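You operate a simulated robot arm through the tools that you are given. There is no shell and no other tool. Be economical: measure what you need, move in short steps, check, and stop when the job is done.

You are at the controls of a simulated robot arm. One attempt, no reset.

TASK
Fetch the mask carton from the white table and set it on the top of the narrow table. Fetch the small carton marked "cord" from the white table and set it on the plywood bench. Take the white tape roll from the plywood bench and put it on the top of the narrow table. Fetch the black roll from the top of the black-legged table and stand it on the right end of the long steel table. Put the white box from the top of the black-legged table on the right end of the long steel table. Put the film roll from the top of the black-legged table on the top of the wooden table. Fetch the red test block and set it on the right end of the long steel table. Any order will do. Set down upright: mask carton, black roll.

Only the result counts: the job must be done as asked and must still hold three seconds after the hand-in. Knocking over, shifting, dropping, spilling or breaking anything else fails it.

THE ROBOT
A 7-joint arm with a vacuum gripper on a trunk, on a base that drives. Base frame: it is fixed to the floor where the robot stands at the start and does not move with it; the origin is under the middle of the robot, x ahead of it, y to its left, z up; the surface under the hand at the start is at about z = 839. Units: mm, degrees, N and s.
With the tool pointing down near the work surface it reaches from about 160 to 820 mm from the robot's upright axis, wherever it stands. Its first joint turns from -166.0 to 166.0 degrees. Places, roughly: black roll (7x7x13 cm) [-3500, 3200, 900]; film roll (10x10x28 cm) [-3900, 3500, 1000]; mask carton [500, 250, 1000]; plywood bench [600, 900, 800]; red test block [-4250, 3500, 750]; right end of the long steel table [-6200, 5700, 800]; small carton [500, 250, 1000]; top of the narrow table [-1700, -2800, 900]; top of the wooden table [-7800, 5700, 800]; white box [-3750, 3250, 750]; white tape roll (8x8x5 cm) [800, 1100, 800]. Payload 1.88 kg.
Tool frame: the origin (TCP) lies in the middle of the cups' lips, and z points out of the cups. The gripper has 1 cup of 32 mm across, covering 32 by 32 mm (tool x, y); the bellows give 14 mm. With the vacuum on, a cup seals on a smooth face that it is pressed against (1 to 4 N); it does not hold porous or soft things. The pull reaches 41 N.
Orientation is told as [roll, pitch, yaw] about the base's x, y, z axes, in that order, counted from this pose: with the cups facing straight down, the tool's x points along the base's -x, its y along +y and its z along -z.

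THE INTERFACE
- The arm moves only by the tool servo_tool. Its argument "motion" is a list that holds one entry, the list of rows, each a list of 7 numbers: the shift along the tool's x, y, z in mm, then the turn, a rotation vector about the tool's x, y, z in degrees, then the vacuum: 1 switches it on, 0 off. In form: [[[x, y, z, rx, ry, rz, vacuum], ...]]. A call has 1 to 10 rows; each row shifts and turns the commanded pose from where the row before left it, along the tool's axes as they then stand. Rows are played at 5 a second. More than 50 mm and 8.6 degrees between two rows, or a gripper value outside its range, and nothing of the call is played. A pose out of reach is approached as far as the arm can. The call stops where the force on the tool passes 40 N (or 10 N more than at its start, if that is more) or the arm is blocked; 0.2 s more then pass. The pull builds up within a second once a cup has sealed. Time passes only in rows, and 0.2 s behind the last, so rows that do not move give it time. It gives the time, the measured TCP pose, the force on the tool (base axes) and the pull of the vacuum at its end, in the units of the frame above (readings bear some noise), with the torque about the TCP (base axes, N m) and any sound that the robot's microphone picked up.
- Cameras (640 x 400 px; columns grow to the right, rows downward): "scene" is now at [8.9, 195.2, 1560.1]; the picture's right is [0.46, -0.89, 0.00], its down [-0.69, -0.36, -0.63] and it looks along [0.56, 0.29, -0.78] (base axes); focal length 252 px, centre (320, 200). "wrist" rides on the gripper at [82, 14, -216] in the tool frame; the picture's right is [-0.17, 0.99, 0.00], its down [-0.91, -0.15, -0.37] and it looks along [-0.37, -0.06, 0.93] (tool axes); focal length 243 px, centre (320, 200).
- camera(camera): a new picture of that camera. The clock stands still meanwhile.
- lift_body(by): slides the trunk up (or, below 0, down) by that many mm; the arm and the scene camera ride with it, the base frame stays. It gives what a move gives, with no picture.
- base_move(legs): drives the robot by 1 to 6 legs, each [ahead, left, turn to the left] in mm, mm and degrees, along the robot's own axes; the way and the turn of a leg run together, so that a leg with both is an arc; at most 1500 mm and 180 degrees a leg. The arm and the cameras ride along, it lands a little off, and it stops where it bumps. It gives what a move gives.
- aim_head(pan, tilt): turns the head with the scene camera to pan (to the left, within 155 degrees either way) and tilt (down, from -29 to 69), counted from straight ahead of the robot. It gives what a move gives.
- point_at(camera, pixels): for up to 12 pixels [column, row] of the newest picture of that camera ("zoom" is the newest enlarged one), the place [x, y, z] in the base frame of the surface seen there, good to about 3 mm. The clock stands still meanwhile.
- close_up(camera, box): a new picture of the part [left, top, right, bottom] of that camera's present view, enlarged. The clock stands still meanwhile.
- close_job(): hands the job in; it is judged then, once.

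Work in short steps. Measure before you move; look again where a grasp or a placing could have gone wrong, and mend it. You have 138 turns and 162 pictures in all, those below and enlarged ones among them. Switch the vacuum off and draw the arm clear of the work before you hand the job in, unless the task says otherwise; then end with one line.

The tools are called after ">>>" by a JSON object that holds its "fn" and its "kwargs". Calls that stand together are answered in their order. servo_tool: Moves the arm, as the interface text tells. Its arguments: {"type":"object","properties":{"motion":{"type":"array","items":{"type":"array","items":{"type":"array","items":{"type":"number"}}}}},"required":["motion"]} The other tools are called the same way: lift_body (by) slides the trunk up or down; base_move (legs) drives the base; aim_head (pan, tilt) turns the head that bears the scene camera; camera (camera) takes a picture; point_at (camera, pixels) gives the place of the surface under pixels of a picture; close_up (camera, box) takes an enlarged picture of a part of a camera's view; close_job () hands the job in.

At the start:

```text
time: 0.0
position: [369.6, 426.2, 1085.0]
ee_rot: [0.0, 0.0, 0.0]
force: [0.0, 0.7, 0.2]
torque: [0.0, 0.0, 0.04]
pull: 0.1
trunk travel left (down, up): [-525.0, 65.0]
robot x, y, heading: [1.0, 0.5, -0.1]
head pan, tilt: [27.2, 50.9]
```

scene: 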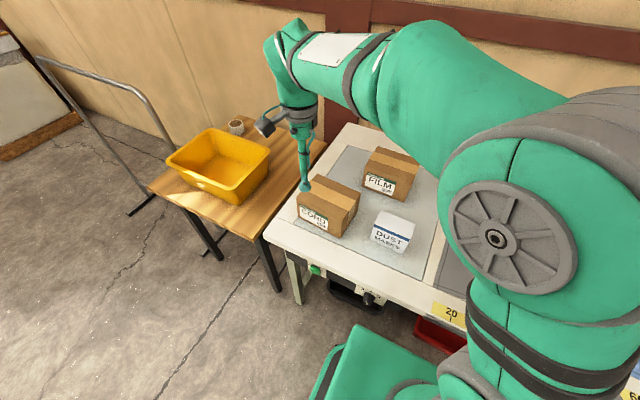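
wrist: 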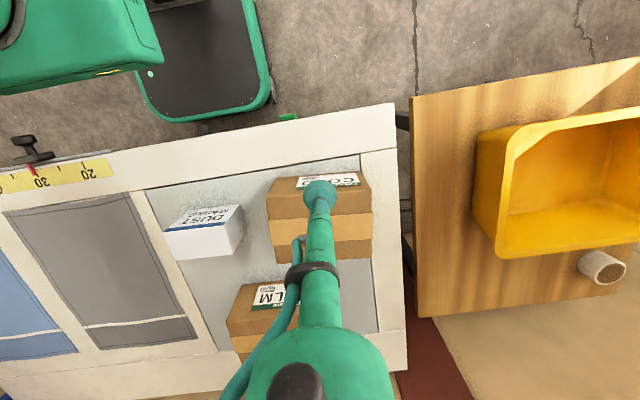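

The scene picture shows the cord carton (328,205), the DUST MASKS carton (392,232), and the tape roll (236,127). I'll measure their tops and the bench.

>>> {"fn": "close_up", "kwargs": {"camera": "scene", "box": [140, 90, 460, 290]}}

>>> {"fn": "point_at", "kwargs": {"camera": "scene", "pixels": [[330, 192], [345, 185], [394, 221], [376, 212], [414, 222], [403, 236], [236, 121], [232, 127], [225, 218], [255, 215], [180, 185], [290, 150]]}}

>>> {"fn": "point_at", "kwargs": {"camera": "wrist", "pixels": [[280, 205], [360, 205], [290, 250], [360, 250], [190, 245], [225, 245], [603, 262], [450, 150], [450, 270], [540, 290], [330, 182], [202, 212]]}}

```text
2.00 times, centred on (300, 190) of scene
```

zoom: 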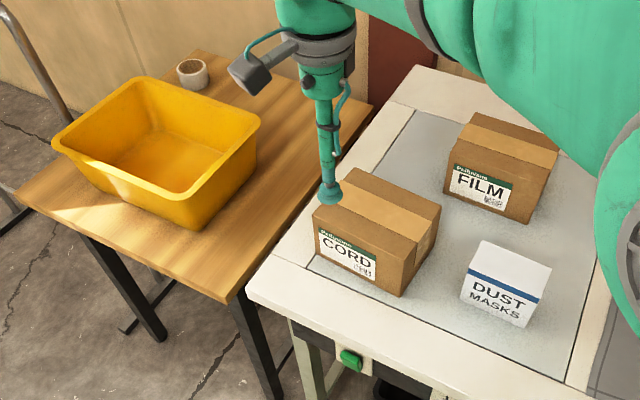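

```text
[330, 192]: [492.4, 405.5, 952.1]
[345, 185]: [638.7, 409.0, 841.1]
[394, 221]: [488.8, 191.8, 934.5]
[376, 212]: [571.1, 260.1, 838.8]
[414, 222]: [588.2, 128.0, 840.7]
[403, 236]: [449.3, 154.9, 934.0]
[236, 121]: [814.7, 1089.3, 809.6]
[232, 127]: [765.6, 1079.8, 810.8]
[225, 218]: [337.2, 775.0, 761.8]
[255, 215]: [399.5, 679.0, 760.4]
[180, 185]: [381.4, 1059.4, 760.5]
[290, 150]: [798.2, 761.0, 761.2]
```

```text
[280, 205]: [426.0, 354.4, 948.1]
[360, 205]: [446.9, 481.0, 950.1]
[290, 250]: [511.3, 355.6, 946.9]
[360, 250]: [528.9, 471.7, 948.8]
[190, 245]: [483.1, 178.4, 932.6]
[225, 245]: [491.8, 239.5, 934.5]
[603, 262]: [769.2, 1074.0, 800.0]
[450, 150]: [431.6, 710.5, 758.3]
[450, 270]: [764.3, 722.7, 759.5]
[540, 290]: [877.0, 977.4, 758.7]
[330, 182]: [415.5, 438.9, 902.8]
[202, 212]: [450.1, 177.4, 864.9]
```

Cord top is at z≈950 and mask top z≈934. I'll zoom in to find exact edges and check the tape roll's form.

>>> {"fn": "close_up", "kwargs": {"camera": "wrist", "box": [140, 150, 420, 325]}}

>>> {"fn": "close_up", "kwargs": {"camera": "scene", "box": [206, 105, 270, 145]}}

>>> {"fn": "point_at", "kwargs": {"camera": "wrist", "pixels": [[268, 192], [370, 188], [370, 257], [275, 258], [165, 234], [243, 208], [243, 235], [178, 258], [422, 310], [414, 105], [475, 140], [500, 250]]}}

```text
2.29 times, centred on (280, 238) of wrist
```

zoom: 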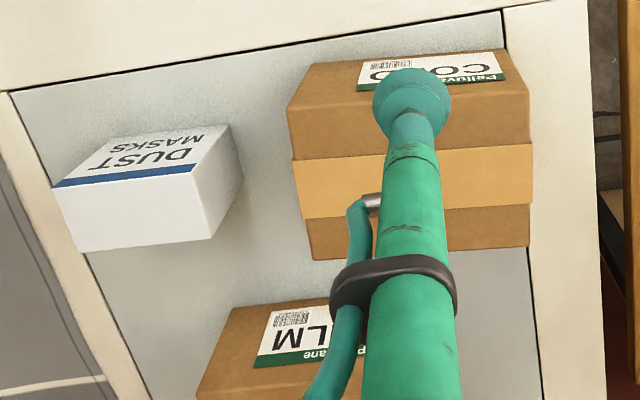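

```text
10.00 times, centred on (238, 125) of scene
```

zoom: 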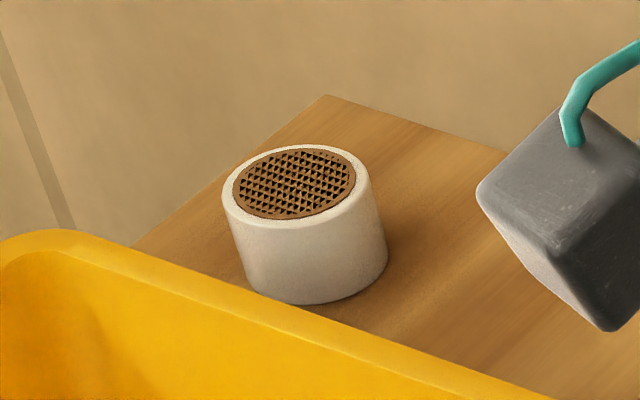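

```text
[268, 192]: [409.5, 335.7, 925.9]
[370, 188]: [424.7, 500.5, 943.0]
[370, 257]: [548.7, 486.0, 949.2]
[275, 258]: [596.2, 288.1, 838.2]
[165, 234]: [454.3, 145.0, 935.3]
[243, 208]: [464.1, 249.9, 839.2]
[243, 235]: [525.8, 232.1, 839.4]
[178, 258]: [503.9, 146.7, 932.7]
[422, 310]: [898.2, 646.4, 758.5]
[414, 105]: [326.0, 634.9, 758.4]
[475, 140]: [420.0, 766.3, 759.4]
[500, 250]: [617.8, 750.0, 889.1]
```

The cord carton's tape strip centre is at ~(478,418,950). I'll move above it and down, stopping ~10 mm over it.

>>> {"fn": "servo_tool", "kwargs": {"motion": [[[-36, -3, 0, 0, 0, 0, 0], [-36, -3, 0, 0, 0, 0, 0], [-36, -2, 20, 0, 0, 0, 0], [0, 0, 40, 0, 0, 0, 0], [0, 0, 40, 0, 0, 0, 0], [0, 0, 22, 0, 0, 0, 0], [0, 0, 0, 0, 0, 0, 0]]]}}

>>> {"fn": "close_up", "kwargs": {"camera": "wrist", "box": [160, 100, 480, 300]}}

```text
time: 1.6
position: [476.7, 417.8, 963.1]
ee_rot: [0.0, 0.0, 0.1]
force: [0.6, 0.5, 0.6]
torque: [0.01, 0.0, 0.03]
pull: 0.0
trunk travel left (down, up): [-525.0, 65.0]
robot x, y, heading: [-0.0, -1.2, 0.2]
head pan, tilt: [27.2, 50.9]
```

```text
2.00 times, centred on (320, 200) of wrist
```

zoom: 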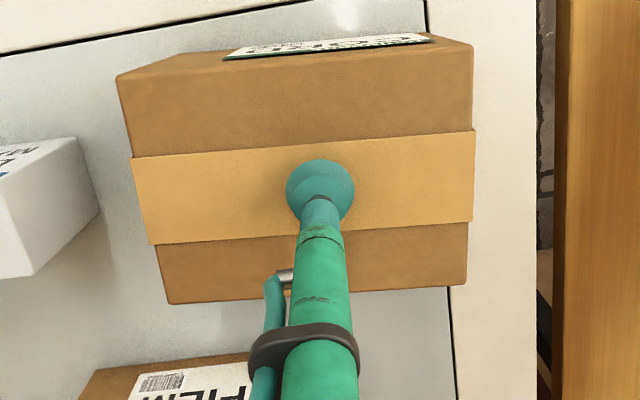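

Cup is over the tape strip, centred. Press down with vacuum.

>>> {"fn": "servo_tool", "kwargs": {"motion": [[[0, 0, 8, 0, 0, 0, 1], [0, 0, 6, 0, 0, 0, 1], [0, 0, 3, 0, 0, 0, 1], [0, 0, 0, 0, 0, 0, 1], [0, 0, 0, 0, 0, 0, 1], [0, 0, 0, 0, 0, 0, 1]]]}}

```text
time: 3.0
position: [477.3, 419.2, 945.9]
ee_rot: [0.1, 0.0, -0.1]
force: [0.1, 2.6, 15.1]
torque: [-0.04, 0.05, -0.13]
pull: 40.8
trunk travel left (down, up): [-525.0, 65.0]
robot x, y, heading: [0.8, 0.5, -0.0]
head pan, tilt: [27.2, 50.9]
```

Sealed (pull 40.8). Lift gently and check.

>>> {"fn": "servo_tool", "kwargs": {"motion": [[[0, 0, -10, 0, 0, 0, 1], [0, 0, -20, 0, 0, 0, 1], [0, 0, -30, 0, 0, 0, 1], [0, 0, -40, 0, 0, 0, 1], [0, 0, -40, 0, 0, 0, 1], [0, 0, 0, 0, 0, 0, 1]]]}}

>>> {"fn": "camera", "kwargs": {"camera": "wrist"}}

>>> {"fn": "camera", "kwargs": {"camera": "scene"}}

```text
time: 4.4
position: [477.4, 419.3, 1085.4]
ee_rot: [0.0, 0.0, -0.1]
force: [0.3, 0.0, -3.1]
torque: [0.03, 0.01, -0.03]
pull: 40.9
trunk travel left (down, up): [-525.0, 65.0]
robot x, y, heading: [-1.4, -1.6, -0.0]
head pan, tilt: [27.2, 50.9]
```

```text
155 pictures are left
```

wrist: 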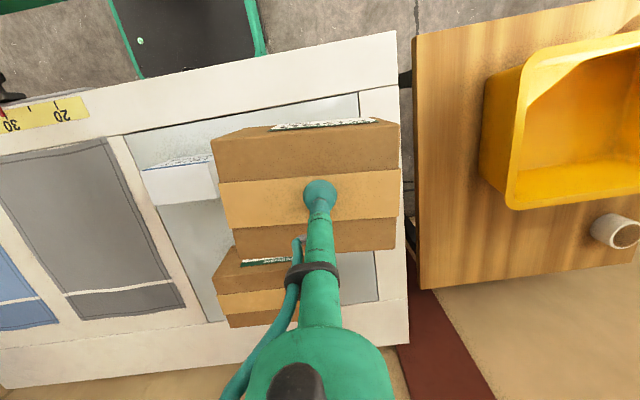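

```text
154 pictures are left
```

scene: 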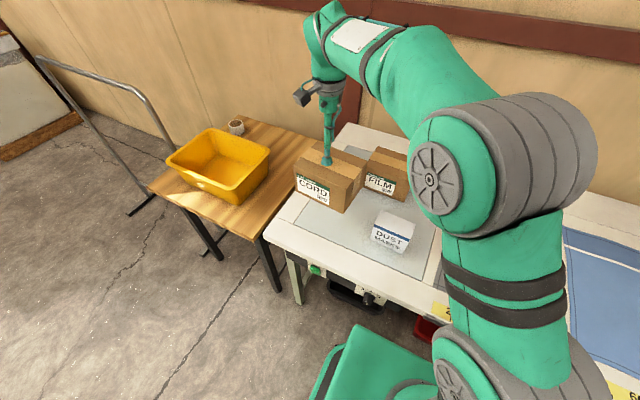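

The carton is held (about 3 N). Now I measure the bench's free area and the bin's right and back edges.

>>> {"fn": "point_at", "kwargs": {"camera": "wrist", "pixels": [[418, 60], [425, 285], [480, 180], [515, 208], [500, 225], [550, 220], [596, 232], [580, 260], [470, 60], [630, 262], [618, 218], [485, 100]]}}

>>> {"fn": "point_at", "kwargs": {"camera": "scene", "pixels": [[270, 150], [238, 203], [205, 190], [250, 175], [265, 165], [285, 140], [310, 140], [262, 225], [218, 132], [255, 140], [168, 158], [345, 340]]}}

```text
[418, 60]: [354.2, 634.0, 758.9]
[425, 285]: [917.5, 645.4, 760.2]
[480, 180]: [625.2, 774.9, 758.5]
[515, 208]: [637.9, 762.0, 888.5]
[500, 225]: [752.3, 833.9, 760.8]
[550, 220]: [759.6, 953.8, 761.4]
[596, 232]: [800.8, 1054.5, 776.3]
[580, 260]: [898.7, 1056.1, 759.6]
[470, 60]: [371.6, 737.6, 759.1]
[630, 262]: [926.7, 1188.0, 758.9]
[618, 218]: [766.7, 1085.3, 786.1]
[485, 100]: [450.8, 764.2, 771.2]
```

```text
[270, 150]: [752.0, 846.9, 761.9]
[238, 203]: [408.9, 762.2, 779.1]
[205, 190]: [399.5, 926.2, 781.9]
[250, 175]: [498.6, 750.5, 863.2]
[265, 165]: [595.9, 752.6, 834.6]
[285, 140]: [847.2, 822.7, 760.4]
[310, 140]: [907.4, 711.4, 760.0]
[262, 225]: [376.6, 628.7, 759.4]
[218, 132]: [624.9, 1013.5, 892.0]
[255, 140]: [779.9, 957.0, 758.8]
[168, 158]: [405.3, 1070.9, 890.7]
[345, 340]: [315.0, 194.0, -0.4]
```

Tape roll (core honeycombed, must be gripped from its side) needs approach along +y over the very area where the cord carton should go, so I'll put the cord carton back at its place first and do the tape before it.

>>> {"fn": "servo_tool", "kwargs": {"motion": [[[0, 0, 40, 0, 0, 0, 1], [0, 0, 40, 0, 0, 0, 1], [0, 0, 35, 0, 0, 0, 1], [0, 0, 15, 0, 0, 0, 1], [0, 0, 6, 0, 0, 0, 1], [0, 0, 0, 0, 0, 0, 0], [0, 0, 0, 0, 0, 0, 0], [0, 0, 0, 0, 0, 0, 0], [0, 0, 0, 0, 0, 0, 0]]]}}

>>> {"fn": "servo_tool", "kwargs": {"motion": [[[0, 0, -10, 0, 0, 0, 0], [0, 0, -30, 0, 0, 0, 0], [0, 0, -45, 0, 0, 0, 0], [0, 0, -45, 0, 0, 0, 0], [0, 0, -45, 0, 0, 0, 0]]]}}

>>> {"fn": "aim_head", "kwargs": {"pan": -5, "tilt": 60}}

>>> {"fn": "camera", "kwargs": {"camera": "scene"}}

>>> {"fn": "camera", "kwargs": {"camera": "wrist"}}

```text
time: 6.4
position: [478.2, 419.0, 950.5]
ee_rot: [0.0, 0.0, 0.0]
force: [0.6, -0.7, 0.3]
torque: [-0.02, -0.01, 0.0]
pull: 0.1
trunk travel left (down, up): [-525.0, 65.0]
robot x, y, heading: [1.3, 3.0, -0.0]
head pan, tilt: [27.2, 50.9]
```

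```text
time: 7.6
position: [479.3, 419.4, 1125.0]
ee_rot: [0.0, 0.1, 0.0]
force: [-0.7, -0.7, -0.5]
torque: [-0.01, 0.06, -0.02]
pull: 0.0
trunk travel left (down, up): [-525.0, 65.0]
robot x, y, heading: [-2.3, 2.4, 0.0]
head pan, tilt: [27.2, 50.9]
```

```text
time: 8.6
position: [479.9, 420.9, 1125.4]
ee_rot: [0.0, 0.0, 0.0]
force: [0.1, 0.0, 0.0]
torque: [0.02, 0.01, 0.01]
pull: 0.0
trunk travel left (down, up): [-525.0, 65.0]
robot x, y, heading: [0.4, 1.7, 0.1]
head pan, tilt: [-5.0, 60.0]
```

```text
153 pictures are left
```

scene: 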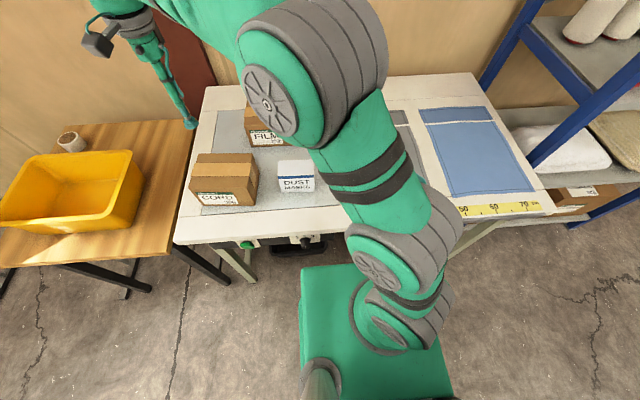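

```text
152 pictures are left
```

wrist: 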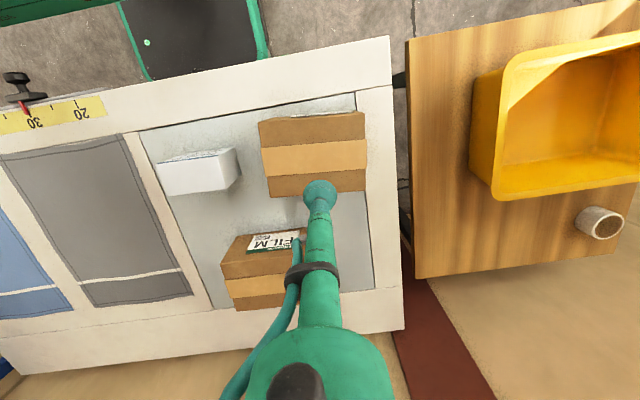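

Cord is back in place. Measure the robot's base front, the white table's front edge, and the mask carton's corners.

>>> {"fn": "point_at", "kwargs": {"camera": "scene", "pixels": [[303, 268], [303, 380], [360, 264], [176, 242], [6, 262], [310, 165], [280, 163], [296, 168], [110, 285], [110, 350], [150, 255], [290, 250]]}}

>>> {"fn": "point_at", "kwargs": {"camera": "wrist", "pixels": [[162, 170], [225, 165], [166, 192], [228, 186], [195, 180], [608, 208], [595, 218], [600, 235], [578, 222], [622, 225], [390, 60], [340, 75]]}}

```text
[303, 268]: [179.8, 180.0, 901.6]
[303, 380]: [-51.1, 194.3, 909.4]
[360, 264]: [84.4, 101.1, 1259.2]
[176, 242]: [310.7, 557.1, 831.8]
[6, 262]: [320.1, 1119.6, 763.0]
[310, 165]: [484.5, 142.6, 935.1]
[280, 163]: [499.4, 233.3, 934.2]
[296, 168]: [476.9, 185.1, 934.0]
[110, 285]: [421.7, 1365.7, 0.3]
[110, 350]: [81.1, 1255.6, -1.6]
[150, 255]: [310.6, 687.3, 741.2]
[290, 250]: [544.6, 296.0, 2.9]
```

```text
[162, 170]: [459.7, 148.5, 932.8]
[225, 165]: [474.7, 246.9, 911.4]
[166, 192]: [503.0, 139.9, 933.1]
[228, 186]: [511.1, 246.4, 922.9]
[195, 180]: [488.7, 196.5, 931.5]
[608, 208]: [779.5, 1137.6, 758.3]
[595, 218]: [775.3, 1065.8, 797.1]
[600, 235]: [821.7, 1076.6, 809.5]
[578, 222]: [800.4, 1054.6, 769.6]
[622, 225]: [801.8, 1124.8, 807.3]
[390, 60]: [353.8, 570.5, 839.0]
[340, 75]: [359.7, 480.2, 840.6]
```

Mask carton top centre ≈ (481,193,934). Move over it and press with vacuum.

>>> {"fn": "servo_tool", "kwargs": {"motion": [[[0, -46, 0, 0, 0, 0, 0], [0, -46, 0, 0, 0, 0, 0], [0, -46, 0, 0, 0, 0, 0], [-1, -45, 20, 0, 0, 0, 0], [0, -44, 40, 0, 0, 0, 0], [0, 0, 45, 0, 0, 0, 0], [0, 0, 45, 0, 0, 0, 0], [0, 0, 28, 0, 0, 0, 0], [0, 0, 0, 0, 0, 0, 0]]]}}

>>> {"fn": "close_up", "kwargs": {"camera": "wrist", "box": [160, 100, 480, 300]}}

```text
refused: row 5 steps farther than a row can; nothing moved
```

```text
2.00 times, centred on (320, 200) of wrist
```

zoom: 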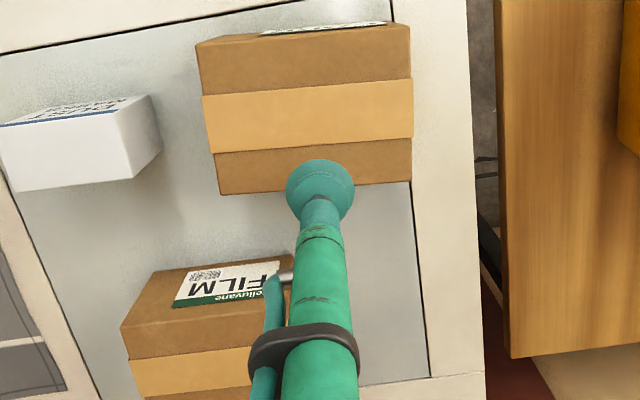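

A row was too long; retry with smaller steps.

>>> {"fn": "servo_tool", "kwargs": {"motion": [[[0, -46, 0, 0, 0, 0, 0], [0, -46, 0, 0, 0, 0, 0], [0, -46, 0, 0, 0, 0, 0], [-1, -45, 18, 0, 0, 0, 0], [0, -44, 20, 0, 0, 0, 0], [0, 0, 48, 0, 0, 0, 0], [0, 0, 48, 0, 0, 0, 0], [0, 0, 40, 0, 0, 0, 0], [0, 0, 4, 0, 0, 0, 0]]]}}

>>> {"fn": "close_up", "kwargs": {"camera": "wrist", "box": [160, 100, 480, 300]}}

```text
time: 10.6
position: [479.4, 192.5, 947.9]
ee_rot: [-0.1, 0.0, 0.0]
force: [0.9, 0.3, -0.6]
torque: [0.0, 0.05, 0.01]
pull: 0.1
trunk travel left (down, up): [-525.0, 65.0]
robot x, y, heading: [1.4, -3.7, -0.1]
head pan, tilt: [-5.0, 60.0]
```

```text
2.00 times, centred on (320, 200) of wrist
```

zoom: 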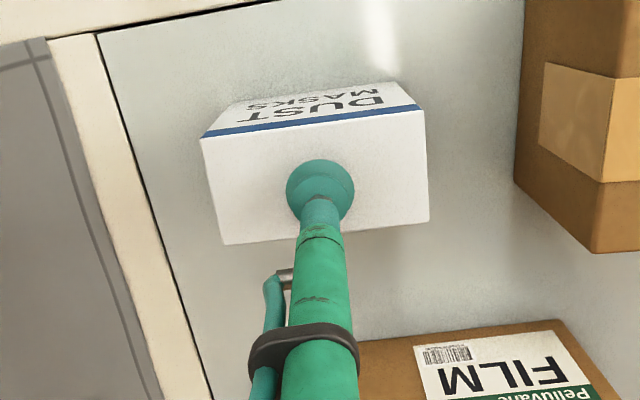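

Centred. Press with vacuum and lift.

>>> {"fn": "servo_tool", "kwargs": {"motion": [[[0, 0, 8, 0, 0, 0, 1], [0, 0, 8, 0, 0, 0, 1], [0, 0, 2, 0, 0, 0, 1], [0, 0, 0, 0, 0, 0, 1], [0, 0, 0, 0, 0, 0, 1], [0, 0, 0, 0, 0, 0, 1]]]}}

>>> {"fn": "servo_tool", "kwargs": {"motion": [[[0, 0, -10, 0, 0, 0, 1], [0, 0, -20, 0, 0, 0, 1], [0, 0, -40, 0, 0, 0, 1], [0, 0, -45, 0, 0, 0, 1], [0, 0, -45, 0, 0, 0, 1], [0, 0, -45, 0, 0, 0, 1], [0, 0, 0, 0, 0, 0, 1]]]}}

>>> {"fn": "aim_head", "kwargs": {"pan": -120, "tilt": 15}}

>>> {"fn": "camera", "kwargs": {"camera": "scene"}}

>>> {"fn": "camera", "kwargs": {"camera": "wrist"}}

```text
time: 12.0
position: [478.7, 192.2, 930.3]
ee_rot: [0.1, -0.1, 0.0]
force: [1.8, 2.2, 25.0]
torque: [0.01, 0.05, -0.1]
pull: 41.2
trunk travel left (down, up): [-525.0, 65.0]
robot x, y, heading: [0.2, 0.3, 0.1]
head pan, tilt: [-5.0, 60.0]
```

```text
time: 13.6
position: [476.5, 193.1, 1136.4]
ee_rot: [0.1, 0.0, -0.1]
force: [-1.3, -0.1, -0.8]
torque: [0.01, -0.03, -0.02]
pull: 40.4
trunk travel left (down, up): [-525.0, 65.0]
robot x, y, heading: [-1.1, 2.9, -0.1]
head pan, tilt: [-5.0, 60.0]
```

```text
time: 15.5
position: [477.1, 192.5, 1134.6]
ee_rot: [0.1, 0.0, 0.0]
force: [0.7, -0.2, -1.2]
torque: [0.0, 0.01, -0.03]
pull: 40.8
trunk travel left (down, up): [-525.0, 65.0]
robot x, y, heading: [2.6, 2.2, 0.1]
head pan, tilt: [-120.0, 15.0]
```

```text
149 pictures are left
```

scene: 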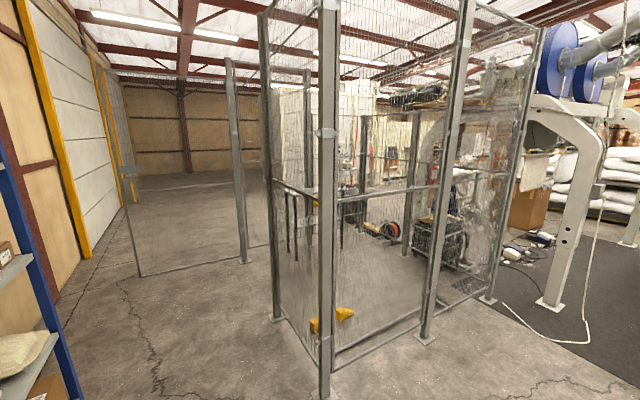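

```text
148 pictures are left
```

wrist: 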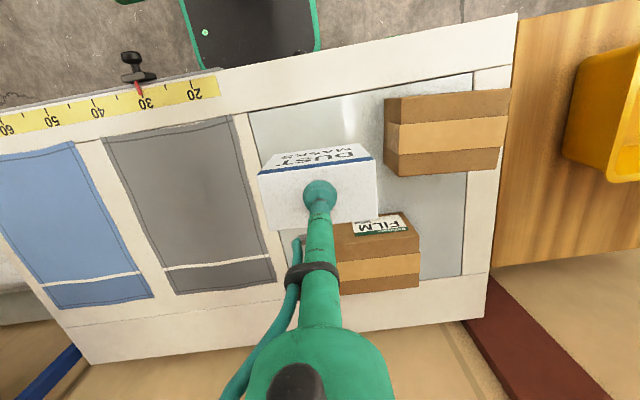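

A mesh cage stands in the direction of the narrow table. I'll map it.

>>> {"fn": "point_at", "kwargs": {"camera": "scene", "pixels": [[320, 390], [425, 335], [485, 298], [275, 315], [243, 258], [138, 272], [345, 215], [455, 225], [385, 232], [290, 215], [110, 235], [360, 340]]}}

>>> {"fn": "close_up", "kwargs": {"camera": "scene", "box": [230, 120, 550, 320]}}

>>> {"fn": "aim_head", "kwargs": {"pan": 155, "tilt": 15}}

>>> {"fn": "camera", "kwargs": {"camera": "scene"}}

```text
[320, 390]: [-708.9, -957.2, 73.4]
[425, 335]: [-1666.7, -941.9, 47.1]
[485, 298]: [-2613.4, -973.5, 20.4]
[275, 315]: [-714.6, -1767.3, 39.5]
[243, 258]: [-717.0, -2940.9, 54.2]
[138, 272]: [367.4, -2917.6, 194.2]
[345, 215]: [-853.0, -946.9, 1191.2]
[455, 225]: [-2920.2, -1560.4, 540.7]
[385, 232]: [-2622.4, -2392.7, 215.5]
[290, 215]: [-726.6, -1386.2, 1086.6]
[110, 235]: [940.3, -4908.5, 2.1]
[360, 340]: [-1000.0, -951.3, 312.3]
```

```text
2.00 times, centred on (390, 220) of scene
```

zoom: 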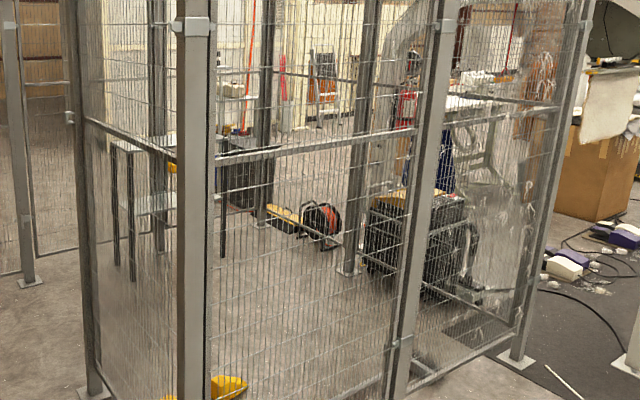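

```text
time: 19.3
position: [476.8, 194.6, 1135.4]
ee_rot: [0.1, -0.1, -0.1]
force: [-0.5, -0.1, -0.9]
torque: [0.02, 0.01, 0.02]
pull: 40.2
trunk travel left (down, up): [-525.0, 65.0]
robot x, y, heading: [1.8, -0.6, 0.1]
head pan, tilt: [154.7, 15.0]
```

```text
146 pictures are left
```

scene: 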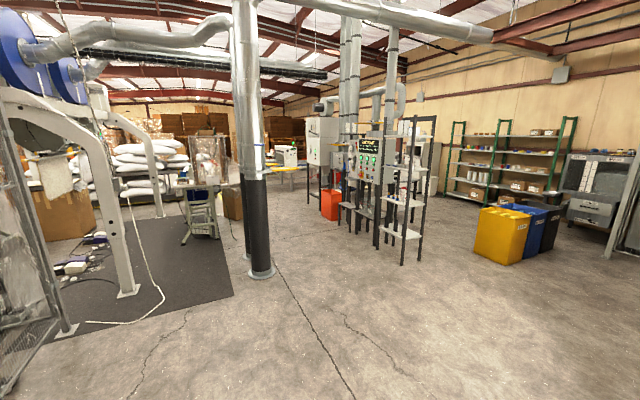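

The gate leaf stands open at y≈-2920, leaving a doorway at x≈-715 between y -1767 and -2941. I check robot base size and the corridor beside the rack.

>>> {"fn": "point_at", "kwargs": {"camera": "wrist", "pixels": [[250, 30], [200, 65], [318, 45], [190, 20], [125, 2], [310, 5]]}}

>>> {"fn": "aim_head", "kwargs": {"pan": -80, "tilt": 30}}

>>> {"fn": "camera", "kwargs": {"camera": "scene"}}

>>> {"fn": "point_at", "kwargs": {"camera": "scene", "pixels": [[60, 360], [100, 250], [180, 300], [140, 180], [160, 140], [60, 300], [200, 200], [320, 390]]}}

```text
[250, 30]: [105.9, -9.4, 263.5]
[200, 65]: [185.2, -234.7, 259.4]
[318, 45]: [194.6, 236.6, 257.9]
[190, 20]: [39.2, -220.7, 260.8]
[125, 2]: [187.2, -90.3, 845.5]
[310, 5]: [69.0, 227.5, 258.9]
```

```text
time: 22.6
position: [476.8, 193.0, 1135.3]
ee_rot: [0.0, -0.1, 0.0]
force: [-0.2, -0.3, -0.9]
torque: [0.05, -0.02, -0.01]
pull: 40.6
trunk travel left (down, up): [-525.0, 65.0]
robot x, y, heading: [-1.0, -0.1, 0.1]
head pan, tilt: [-80.0, 30.0]
```

```text
145 pictures are left
```

scene: 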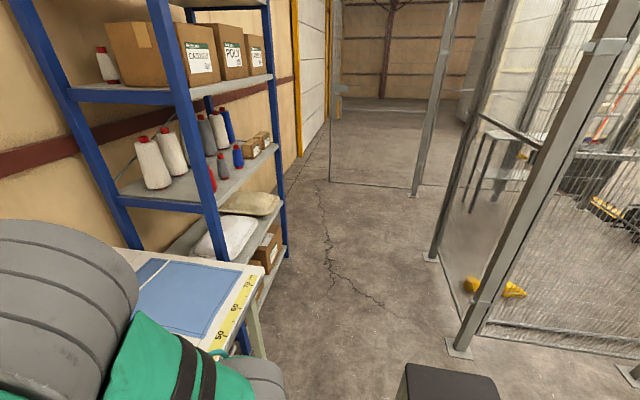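

```text
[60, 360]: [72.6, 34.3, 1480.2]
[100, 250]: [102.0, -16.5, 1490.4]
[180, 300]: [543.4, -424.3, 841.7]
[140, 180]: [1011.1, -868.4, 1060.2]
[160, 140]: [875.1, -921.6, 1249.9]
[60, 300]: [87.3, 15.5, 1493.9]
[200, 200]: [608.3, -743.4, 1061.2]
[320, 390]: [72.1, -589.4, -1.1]
```

>>> {"fn": "point_at", "kwargs": {"camera": "scene", "pixels": [[440, 375], [410, 370], [490, 385], [455, 345], [430, 255], [410, 190], [335, 180], [290, 250], [500, 135], [520, 165], [485, 180], [500, 190]]}}

>>> {"fn": "close_up", "kwargs": {"camera": "scene", "box": [400, 80, 640, 230]}}

```text
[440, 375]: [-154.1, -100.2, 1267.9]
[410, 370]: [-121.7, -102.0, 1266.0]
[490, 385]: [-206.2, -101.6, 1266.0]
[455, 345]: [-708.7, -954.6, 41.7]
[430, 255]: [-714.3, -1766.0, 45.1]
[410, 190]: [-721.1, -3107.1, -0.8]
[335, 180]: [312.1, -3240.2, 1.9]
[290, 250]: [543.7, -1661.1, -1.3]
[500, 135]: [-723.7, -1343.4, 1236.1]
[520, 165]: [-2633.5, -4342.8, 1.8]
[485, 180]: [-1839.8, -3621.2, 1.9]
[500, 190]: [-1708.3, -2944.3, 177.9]
```

```text
2.67 times, centred on (520, 155) of scene
```

zoom: 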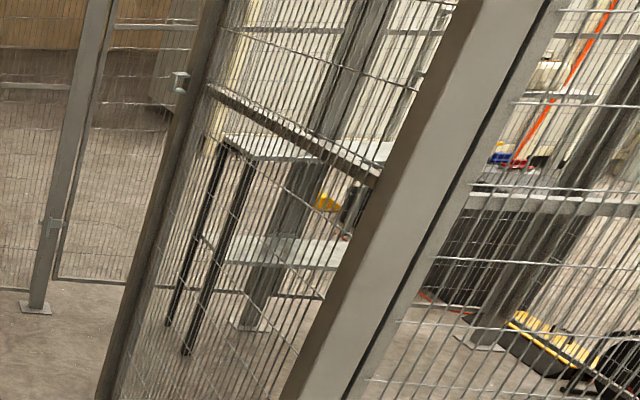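

The doorway is open. Drive: back off, turn right, go down the corridor to y≈-2350, then turn right to face the doorway.

>>> {"fn": "base_move", "kwargs": {"legs": [[-200, 0, 0], [0, 0, -90], [1200, 0, 0], [1130, 0, 0], [0, 0, -90]]}}

>>> {"fn": "aim_head", "kwargs": {"pan": 20, "tilt": 30}}

>>> {"fn": "camera", "kwargs": {"camera": "scene"}}

```text
time: 43.0
position: [-695.0, -2507.1, 1136.1]
ee_rot: [-0.1, 0.1, 178.8]
force: [0.0, -0.5, -1.5]
torque: [-0.03, -0.03, 0.0]
pull: 40.3
trunk travel left (down, up): [-525.0, 65.0]
robot x, y, heading: [-217.7, -2324.7, 179.1]
head pan, tilt: [-80.0, 30.0]
```

```text
time: 44.7
position: [-695.6, -2509.7, 1134.5]
ee_rot: [0.0, 0.0, 178.9]
force: [0.7, 0.4, -1.2]
torque: [0.0, 0.01, 0.03]
pull: 40.8
trunk travel left (down, up): [-525.0, 65.0]
robot x, y, heading: [-214.7, -2322.7, 179.0]
head pan, tilt: [20.0, 30.0]
```

```text
143 pictures are left
```

scene: 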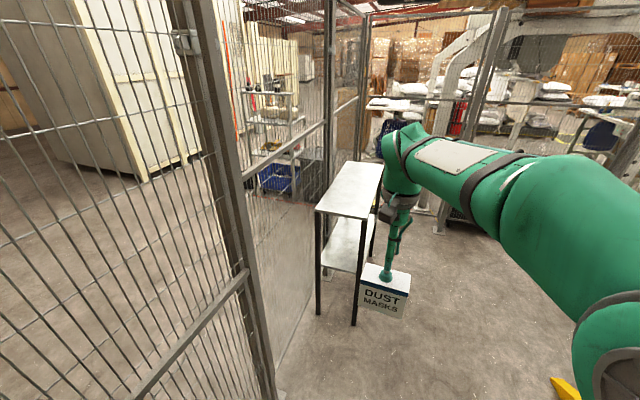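

>>> {"fn": "point_at", "kwargs": {"camera": "scene", "pixels": [[322, 205], [368, 215], [350, 200], [350, 165], [380, 167], [362, 180], [318, 310], [355, 320], [270, 390], [380, 255], [330, 190], [560, 390]]}}

>>> {"fn": "aim_head", "kwargs": {"pan": -40, "tilt": 35}}

>>> {"fn": "camera", "kwargs": {"camera": "scene"}}

```text
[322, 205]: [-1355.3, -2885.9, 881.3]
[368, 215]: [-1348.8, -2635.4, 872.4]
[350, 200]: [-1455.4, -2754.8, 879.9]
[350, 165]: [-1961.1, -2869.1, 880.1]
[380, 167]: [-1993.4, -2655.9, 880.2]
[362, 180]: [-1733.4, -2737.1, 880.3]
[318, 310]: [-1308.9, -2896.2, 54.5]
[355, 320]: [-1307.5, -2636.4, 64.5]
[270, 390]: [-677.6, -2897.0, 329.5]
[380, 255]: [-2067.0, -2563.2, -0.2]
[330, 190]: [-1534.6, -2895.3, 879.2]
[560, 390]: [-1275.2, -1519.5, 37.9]
```

```text
time: 46.0
position: [-695.7, -2507.9, 1135.3]
ee_rot: [0.0, 0.0, 178.9]
force: [0.4, 0.1, -1.4]
torque: [-0.01, 0.0, 0.0]
pull: 41.1
trunk travel left (down, up): [-525.0, 65.0]
robot x, y, heading: [-213.9, -2322.2, 178.8]
head pan, tilt: [-40.0, 35.0]
```

```text
142 pictures are left
```

scene: 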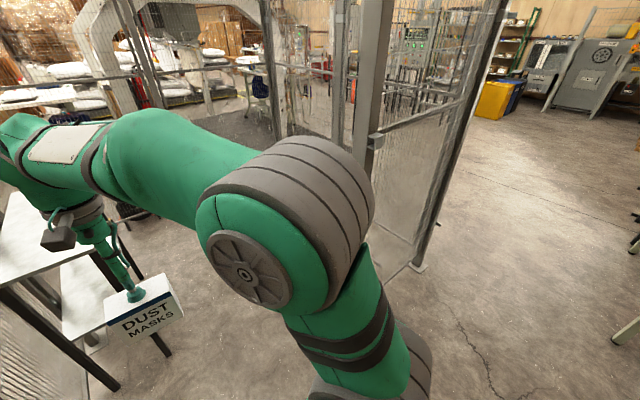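

Table top: x −1310…−1995, y −2895…−2635, z 880. Drive in 785 mm and slightly left.

>>> {"fn": "base_move", "kwargs": {"legs": [[785, 60, 0]]}}

>>> {"fn": "camera", "kwargs": {"camera": "wrist"}}

```text
time: 50.2
position: [-1478.6, -2549.3, 1134.5]
ee_rot: [0.0, -0.1, 178.6]
force: [-1.2, -1.2, -0.8]
torque: [0.0, -0.01, 0.02]
pull: 40.9
trunk travel left (down, up): [-525.0, 65.0]
robot x, y, heading: [-995.4, -2368.0, 178.7]
head pan, tilt: [-40.0, 35.0]
```

```text
141 pictures are left
```

wrist: 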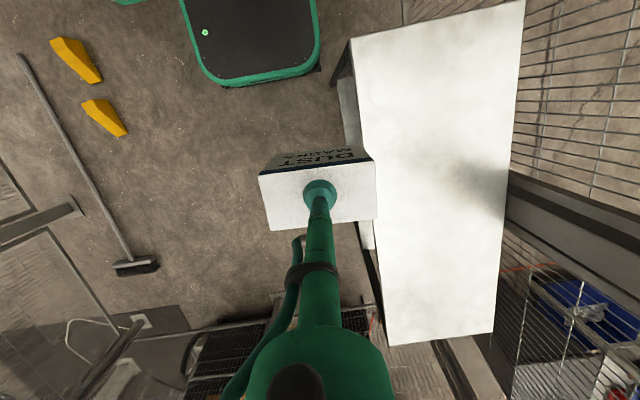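

Shift 215 mm left (tool +y), then down most of the way.

>>> {"fn": "servo_tool", "kwargs": {"motion": [[[0, 43, 0, 0, 0, 0, 1], [0, 43, 0, 0, 0, 0, 1], [0, 43, 0, 0, 0, 0, 1], [0, 43, 0, 0, 0, 0, 1], [0, 43, 0, 0, 0, 0, 1], [0, 0, 40, 0, 0, 0, 1], [0, 0, 40, 0, 0, 0, 1], [0, 0, 40, 0, 0, 0, 1], [0, 0, 20, 0, 0, 0, 1], [0, 0, 0, 0, 0, 0, 1]]]}}

>>> {"fn": "camera", "kwargs": {"camera": "wrist"}}

```text
time: 52.4
position: [-1481.2, -2763.7, 994.4]
ee_rot: [-0.1, 0.0, 178.6]
force: [0.9, 1.1, -1.9]
torque: [0.01, -0.05, 0.01]
pull: 39.7
trunk travel left (down, up): [-525.0, 65.0]
robot x, y, heading: [-995.0, -2369.4, 178.3]
head pan, tilt: [-40.0, 35.0]
```

```text
140 pictures are left
```

wrist: 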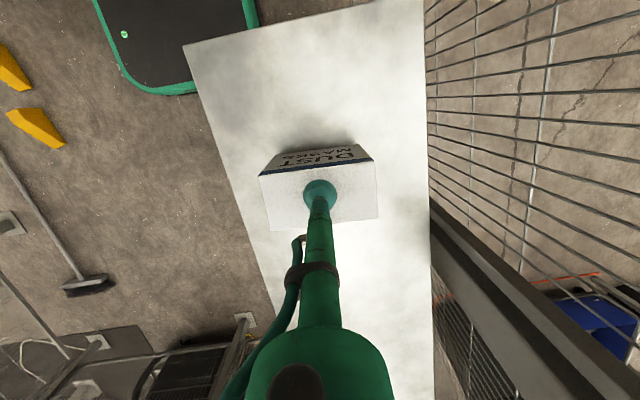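

Well placed over the table. Lower ~20 mm to contact, release, retreat.

>>> {"fn": "servo_tool", "kwargs": {"motion": [[[0, 0, 10, 0, 0, 0, 1], [0, 0, 6, 0, 0, 0, 1], [0, 0, 4, 0, 0, 0, 1], [0, 0, 2, 0, 0, 0, 1], [0, 0, 0, 0, 0, 0, 1]]]}}

```text
time: 53.6
position: [-1482.1, -2765.3, 975.0]
ee_rot: [0.2, 0.0, 178.5]
force: [2.5, 0.4, 13.1]
torque: [0.05, -0.06, -0.02]
pull: 40.6
trunk travel left (down, up): [-525.0, 65.0]
robot x, y, heading: [-997.6, -2367.1, 178.6]
head pan, tilt: [-40.0, 35.0]
```

Contact made (13 N). Release and retract up and sideways.

>>> {"fn": "servo_tool", "kwargs": {"motion": [[[0, 0, -3, 0, 0, 0, 0], [0, 0, 0, 0, 0, 0, 0], [0, 0, 0, 0, 0, 0, 0], [0, 0, 0, 0, 0, 0, 0], [0, 0, -10, 0, 0, 0, 0], [0, 0, -40, 0, 0, 0, 0], [0, 0, -45, 0, 0, 0, 0], [0, 0, -45, 0, 0, 0, 0], [0, -20, -20, 0, 0, 0, 0], [0, -40, 0, 0, 0, 0, 0]]]}}

>>> {"fn": "servo_tool", "kwargs": {"motion": [[[10, -45, 0, 0, 0, 0, 0], [10, -45, 0, 0, 0, 0, 0], [10, -45, 0, 0, 0, 0, 0], [0, -30, 0, 0, 0, 0, 0], [0, -40, 0, 0, 0, 0, 0]]]}}

>>> {"fn": "camera", "kwargs": {"camera": "wrist"}}

```text
time: 55.8
position: [-1480.3, -2702.0, 1136.3]
ee_rot: [-0.1, 0.0, 178.6]
force: [0.1, 0.0, 0.4]
torque: [0.05, -0.01, 0.0]
pull: 0.0
trunk travel left (down, up): [-525.0, 65.0]
robot x, y, heading: [-997.3, -2365.9, 178.6]
head pan, tilt: [-40.0, 35.0]
```

```text
time: 57.0
position: [-1444.4, -2498.9, 1134.6]
ee_rot: [0.0, 0.0, 178.5]
force: [0.7, 1.4, 0.4]
torque: [0.03, -0.02, -0.04]
pull: 0.1
trunk travel left (down, up): [-525.0, 65.0]
robot x, y, heading: [-997.5, -2367.5, 178.8]
head pan, tilt: [-40.0, 35.0]
```

```text
139 pictures are left
```

wrist: 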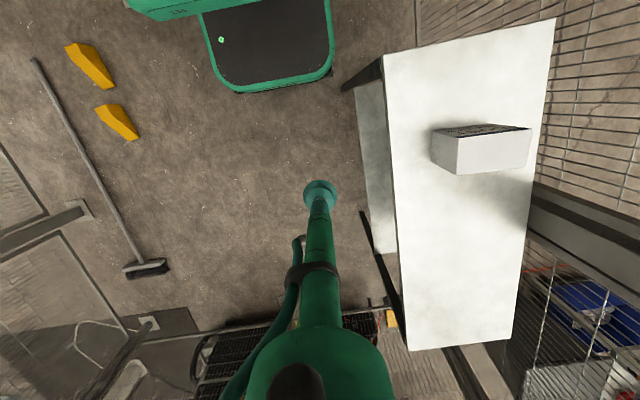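

Mask carton stands upright on the narrow table. Drive back out and to the front of the plywood bench.

>>> {"fn": "base_move", "kwargs": {"legs": [[-780, 0, 1.2], [0, 0, -90], [1500, 0, 0], [1070, 0, 0], [0, 0, -90], [0, 400, 0]]}}

>>> {"fn": "aim_head", "kwargs": {"pan": 25, "tilt": 40}}

>>> {"fn": "camera", "kwargs": {"camera": "scene"}}

```text
time: 83.2
position: [229.3, 764.5, 1135.7]
ee_rot: [0.0, 0.0, 1.7]
force: [0.1, -0.2, 0.0]
torque: [0.0, 0.0, -0.02]
pull: 0.0
trunk travel left (down, up): [-525.0, 65.0]
robot x, y, heading: [-212.0, 607.8, 1.8]
head pan, tilt: [-40.0, 35.0]
```

```text
time: 84.5
position: [229.3, 765.9, 1135.6]
ee_rot: [0.1, -0.1, 1.7]
force: [0.0, 0.1, 0.2]
torque: [-0.02, -0.01, -0.01]
pull: 0.0
trunk travel left (down, up): [-525.0, 65.0]
robot x, y, heading: [-210.8, 607.3, 1.7]
head pan, tilt: [25.0, 40.0]
```

```text
138 pictures are left
```

scene: 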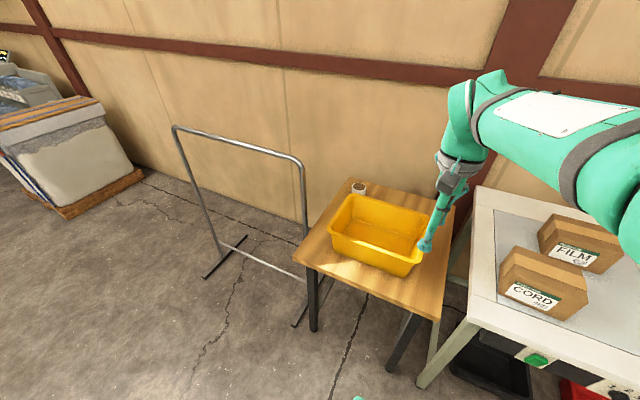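

Drive closer to the bench front (robot to about (80,700)).

>>> {"fn": "base_move", "kwargs": {"legs": [[285, 85, -1.7]]}}

>>> {"fn": "camera", "kwargs": {"camera": "wrist"}}

>>> {"fn": "camera", "kwargs": {"camera": "scene"}}

```text
time: 86.6
position: [519.0, 845.1, 1135.0]
ee_rot: [0.0, 0.0, 0.1]
force: [0.7, 0.5, -0.4]
torque: [-0.01, 0.0, -0.01]
pull: 0.0
trunk travel left (down, up): [-525.0, 65.0]
robot x, y, heading: [75.9, 702.3, 0.2]
head pan, tilt: [25.0, 40.0]
```

```text
137 pictures are left
```

wrist: 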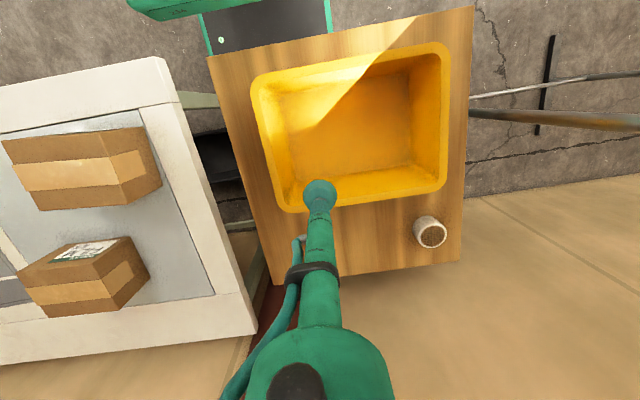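

```text
136 pictures are left
```

scene: 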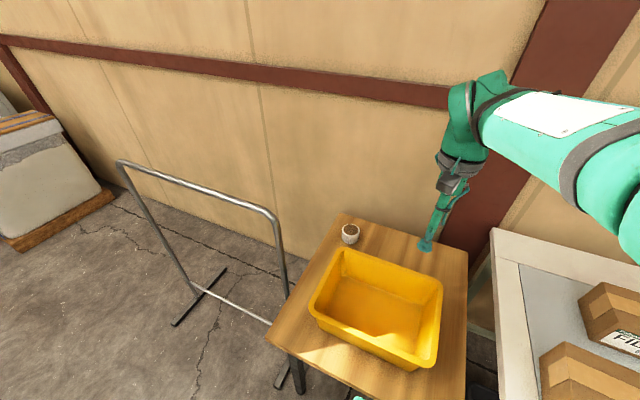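

>>> {"fn": "point_at", "kwargs": {"camera": "wrist", "pixels": [[432, 235], [432, 247], [417, 238], [446, 233], [430, 220], [418, 225], [440, 202], [300, 208], [460, 250], [275, 280], [350, 230], [540, 220]]}}

>>> {"fn": "close_up", "kwargs": {"camera": "wrist", "box": [382, 200, 478, 260]}}

```text
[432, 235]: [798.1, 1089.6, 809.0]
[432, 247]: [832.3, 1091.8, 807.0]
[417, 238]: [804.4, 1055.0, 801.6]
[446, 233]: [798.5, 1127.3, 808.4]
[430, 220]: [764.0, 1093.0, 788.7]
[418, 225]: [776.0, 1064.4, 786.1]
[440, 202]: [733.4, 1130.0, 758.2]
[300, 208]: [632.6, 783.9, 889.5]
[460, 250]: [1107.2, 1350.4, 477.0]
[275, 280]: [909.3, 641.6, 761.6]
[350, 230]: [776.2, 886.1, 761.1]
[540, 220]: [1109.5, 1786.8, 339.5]
```

```text
6.67 times, centred on (430, 230) of wrist
```

zoom: 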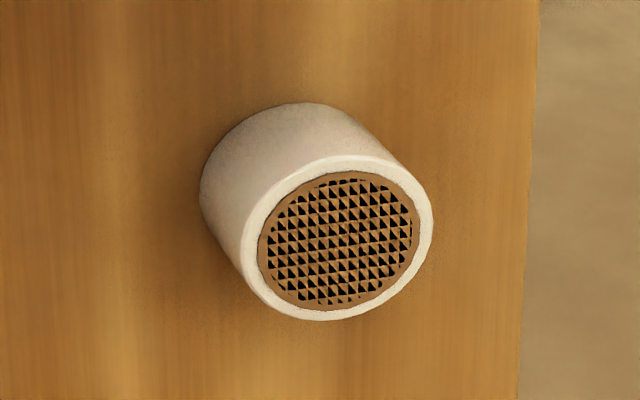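

Roll centre ≈ (800,1090), z 760–809. First rotate the tool in place so it points toward +y with ~20° downward tilt.

>>> {"fn": "servo_tool", "kwargs": {"motion": [[[0, 0, 0, -8, 0, 0, 0], [0, 0, 0, -8, 0, 0, 0], [0, 0, 0, -8, 0, 0, 0], [0, 0, 0, -8, 0, 0, 0], [0, 0, 0, -8, 0, 0, 0], [0, 0, 0, -8, 0, 0, 0], [0, 0, 0, -8, 0, 0, 0], [0, 0, 0, -8, 0, 0, 0], [0, 0, 0, -6, 0, 0, 0], [0, 0, 0, 0, 0, 0, 0]]]}}

>>> {"fn": "camera", "kwargs": {"camera": "scene"}}

```text
time: 88.8
position: [519.1, 844.3, 1133.8]
ee_rot: [70.1, 0.0, 0.1]
force: [1.3, 0.5, -0.6]
torque: [0.02, -0.03, -0.02]
pull: 0.0
trunk travel left (down, up): [-525.0, 65.0]
robot x, y, heading: [73.4, 697.5, 0.3]
head pan, tilt: [25.0, 40.0]
```

```text
134 pictures are left
```

scene: 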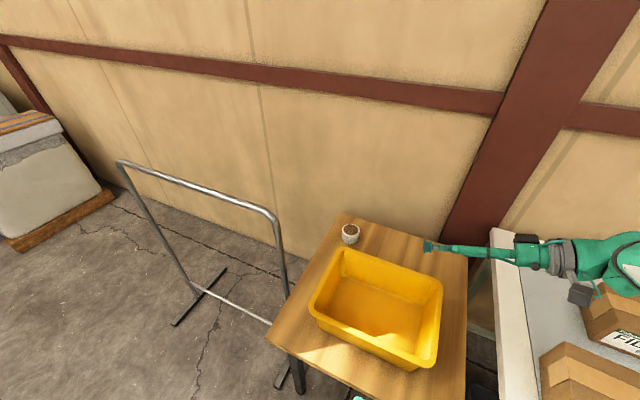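

Tool is oriented. Move to x=800, y≈990 at height, in tool axes.

>>> {"fn": "servo_tool", "kwargs": {"motion": [[[-40, 7.1, 19.6, 0, 0, 0, 0], [-40, 7.1, 19.6, 0, 0, 0, 0], [-40, 7.1, 19.6, 0, 0, 0, 0], [-40, 7.1, 19.6, 0, 0, 0, 0], [-40, 7.1, 19.6, 0, 0, 0, 0], [-40, 7.1, 19.6, 0, 0, 0, 0], [-41, 7.1, 19.6, 0, 0, 0, 0], [0, 0, 0, 0, 0, 0, 0]]]}}

>>> {"fn": "lift_body", "kwargs": {"by": -150}}

>>> {"fn": "camera", "kwargs": {"camera": "scene"}}

```text
time: 90.6
position: [800.1, 989.0, 1132.4]
ee_rot: [69.9, 0.0, 0.0]
force: [0.7, 0.1, 0.5]
torque: [0.03, 0.0, 0.01]
pull: 0.1
trunk travel left (down, up): [-525.0, 65.0]
robot x, y, heading: [73.2, 698.5, 0.2]
head pan, tilt: [25.0, 40.0]
```

```text
time: 92.3
position: [798.4, 988.5, 983.0]
ee_rot: [69.9, -0.1, 0.1]
force: [-0.4, 0.0, -0.4]
torque: [0.01, -0.03, 0.01]
pull: 0.0
trunk travel left (down, up): [-375.0, 215.0]
robot x, y, heading: [76.4, 702.1, 0.0]
head pan, tilt: [25.0, 40.0]
```

```text
133 pictures are left
```

scene: 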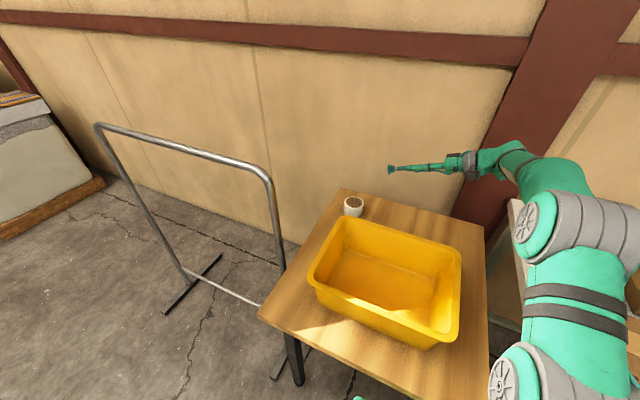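

Check arm clearance over the white table before lowering further.

>>> {"fn": "point_at", "kwargs": {"camera": "scene", "pixels": [[520, 220], [560, 170], [500, 165], [580, 240], [530, 290], [500, 380], [600, 300], [630, 220], [470, 165], [445, 165], [472, 178], [540, 200]]}}

>>> {"fn": "camera", "kwargs": {"camera": "wrist"}}

```text
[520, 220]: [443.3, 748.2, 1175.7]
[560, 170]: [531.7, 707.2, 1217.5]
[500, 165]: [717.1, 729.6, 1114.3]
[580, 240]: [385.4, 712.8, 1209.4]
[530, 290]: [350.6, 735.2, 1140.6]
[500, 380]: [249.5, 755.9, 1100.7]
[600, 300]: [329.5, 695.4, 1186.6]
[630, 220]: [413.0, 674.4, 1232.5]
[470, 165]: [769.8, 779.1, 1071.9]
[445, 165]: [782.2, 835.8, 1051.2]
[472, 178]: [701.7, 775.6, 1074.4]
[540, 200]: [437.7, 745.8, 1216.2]
```

```text
132 pictures are left
```

wrist: 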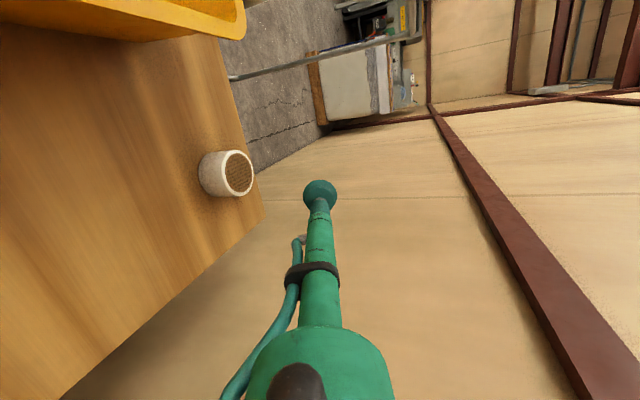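

Elbow should stay above the bin, so lower the rest with the arm: 150 mm down first.

>>> {"fn": "servo_tool", "kwargs": {"motion": [[[0, -35.2, 12.8, 0, 0, 0, 0], [0, -35.2, 12.8, 0, 0, 0, 0], [0, -35.2, 12.8, 0, 0, 0, 0], [0, -35.2, 12.8, 0, 0, 0, 0], [0, 0, 0, 0, 0, 0, 0]]]}}

>>> {"fn": "camera", "kwargs": {"camera": "scene"}}

>>> {"fn": "camera", "kwargs": {"camera": "wrist"}}

```text
time: 93.5
position: [801.0, 989.0, 833.9]
ee_rot: [69.9, 0.1, 0.0]
force: [-0.7, 0.4, 0.6]
torque: [0.0, 0.0, 0.01]
pull: 0.0
trunk travel left (down, up): [-375.0, 215.0]
robot x, y, heading: [74.9, 697.9, 0.0]
head pan, tilt: [25.0, 40.0]
```

```text
131 pictures are left
```

scene: 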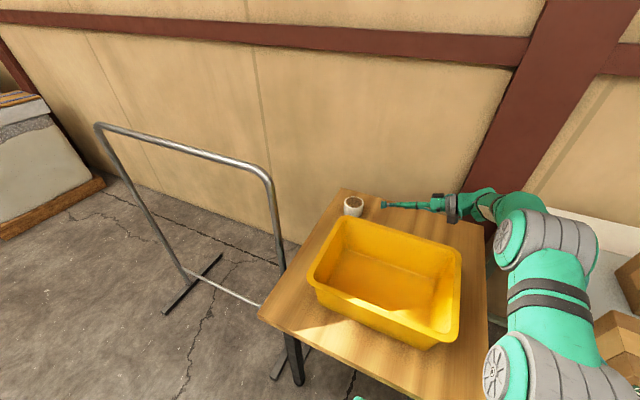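

```text
130 pictures are left
```

wrist: 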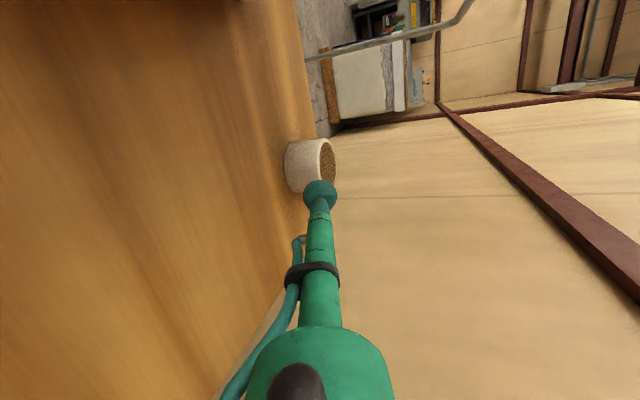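

>>> {"fn": "point_at", "kwargs": {"camera": "scene", "pixels": [[440, 205], [452, 218], [455, 200], [468, 215], [485, 220], [480, 195], [500, 215], [515, 265]]}}

>>> {"fn": "close_up", "kwargs": {"camera": "scene", "box": [330, 160, 522, 280]}}

```text
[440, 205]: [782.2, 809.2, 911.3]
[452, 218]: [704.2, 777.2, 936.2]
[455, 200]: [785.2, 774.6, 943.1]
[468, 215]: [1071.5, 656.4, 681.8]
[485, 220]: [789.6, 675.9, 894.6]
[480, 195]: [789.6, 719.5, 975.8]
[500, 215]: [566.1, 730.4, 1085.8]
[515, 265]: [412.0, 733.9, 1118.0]
```

```text
3.33 times, centred on (426, 220) of scene
```

zoom: 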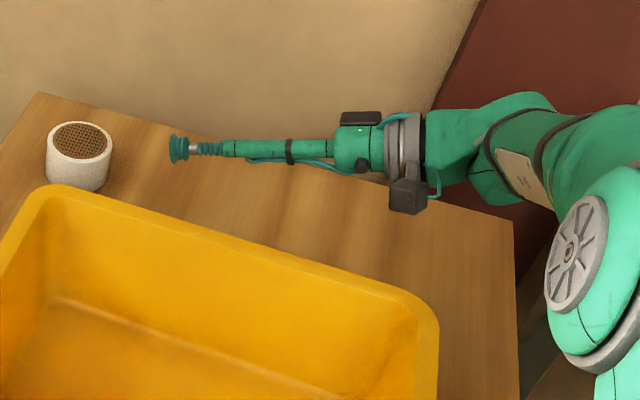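

Clearance allows 12° tilt. Rotate 8° more, lower to z≈786, and look.

>>> {"fn": "servo_tool", "kwargs": {"motion": [[[0, 0, 0, -8, 0, 0, 0], [0, -23.5, 5, 0, 0, 0, 0], [0, -23.5, 5, 0, 0, 0, 0], [1, 6, 30, 0, 0, 0, 0], [0, 0, 0, 0, 0, 0, 0]]]}}

>>> {"fn": "close_up", "kwargs": {"camera": "scene", "box": [330, 160, 522, 280]}}

>>> {"fn": "close_up", "kwargs": {"camera": "wrist", "box": [224, 120, 416, 240]}}

```text
time: 94.7
position: [799.9, 1018.3, 785.9]
ee_rot: [77.9, 0.0, 0.1]
force: [-0.1, -0.5, 1.2]
torque: [0.01, -0.01, -0.04]
pull: 0.1
trunk travel left (down, up): [-375.0, 215.0]
robot x, y, heading: [78.4, 700.1, -0.1]
head pan, tilt: [25.0, 40.0]
```

```text
3.33 times, centred on (426, 220) of scene
```

zoom: 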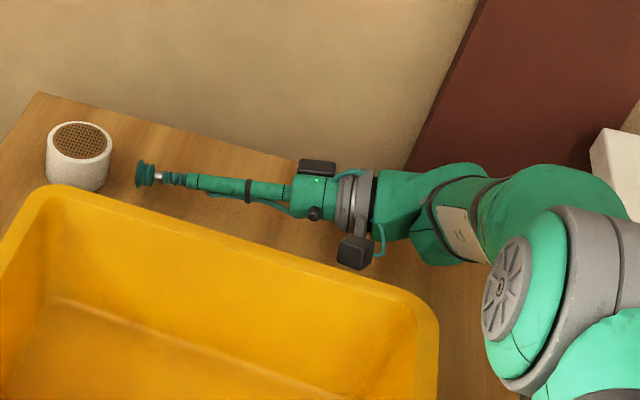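

```text
3.33 times, centred on (320, 180) of wrist
```

zoom: 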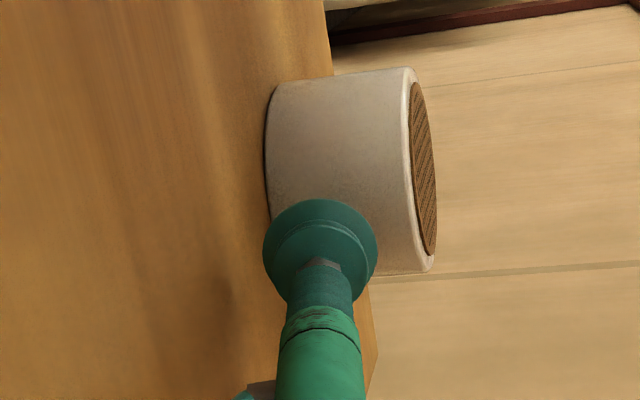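

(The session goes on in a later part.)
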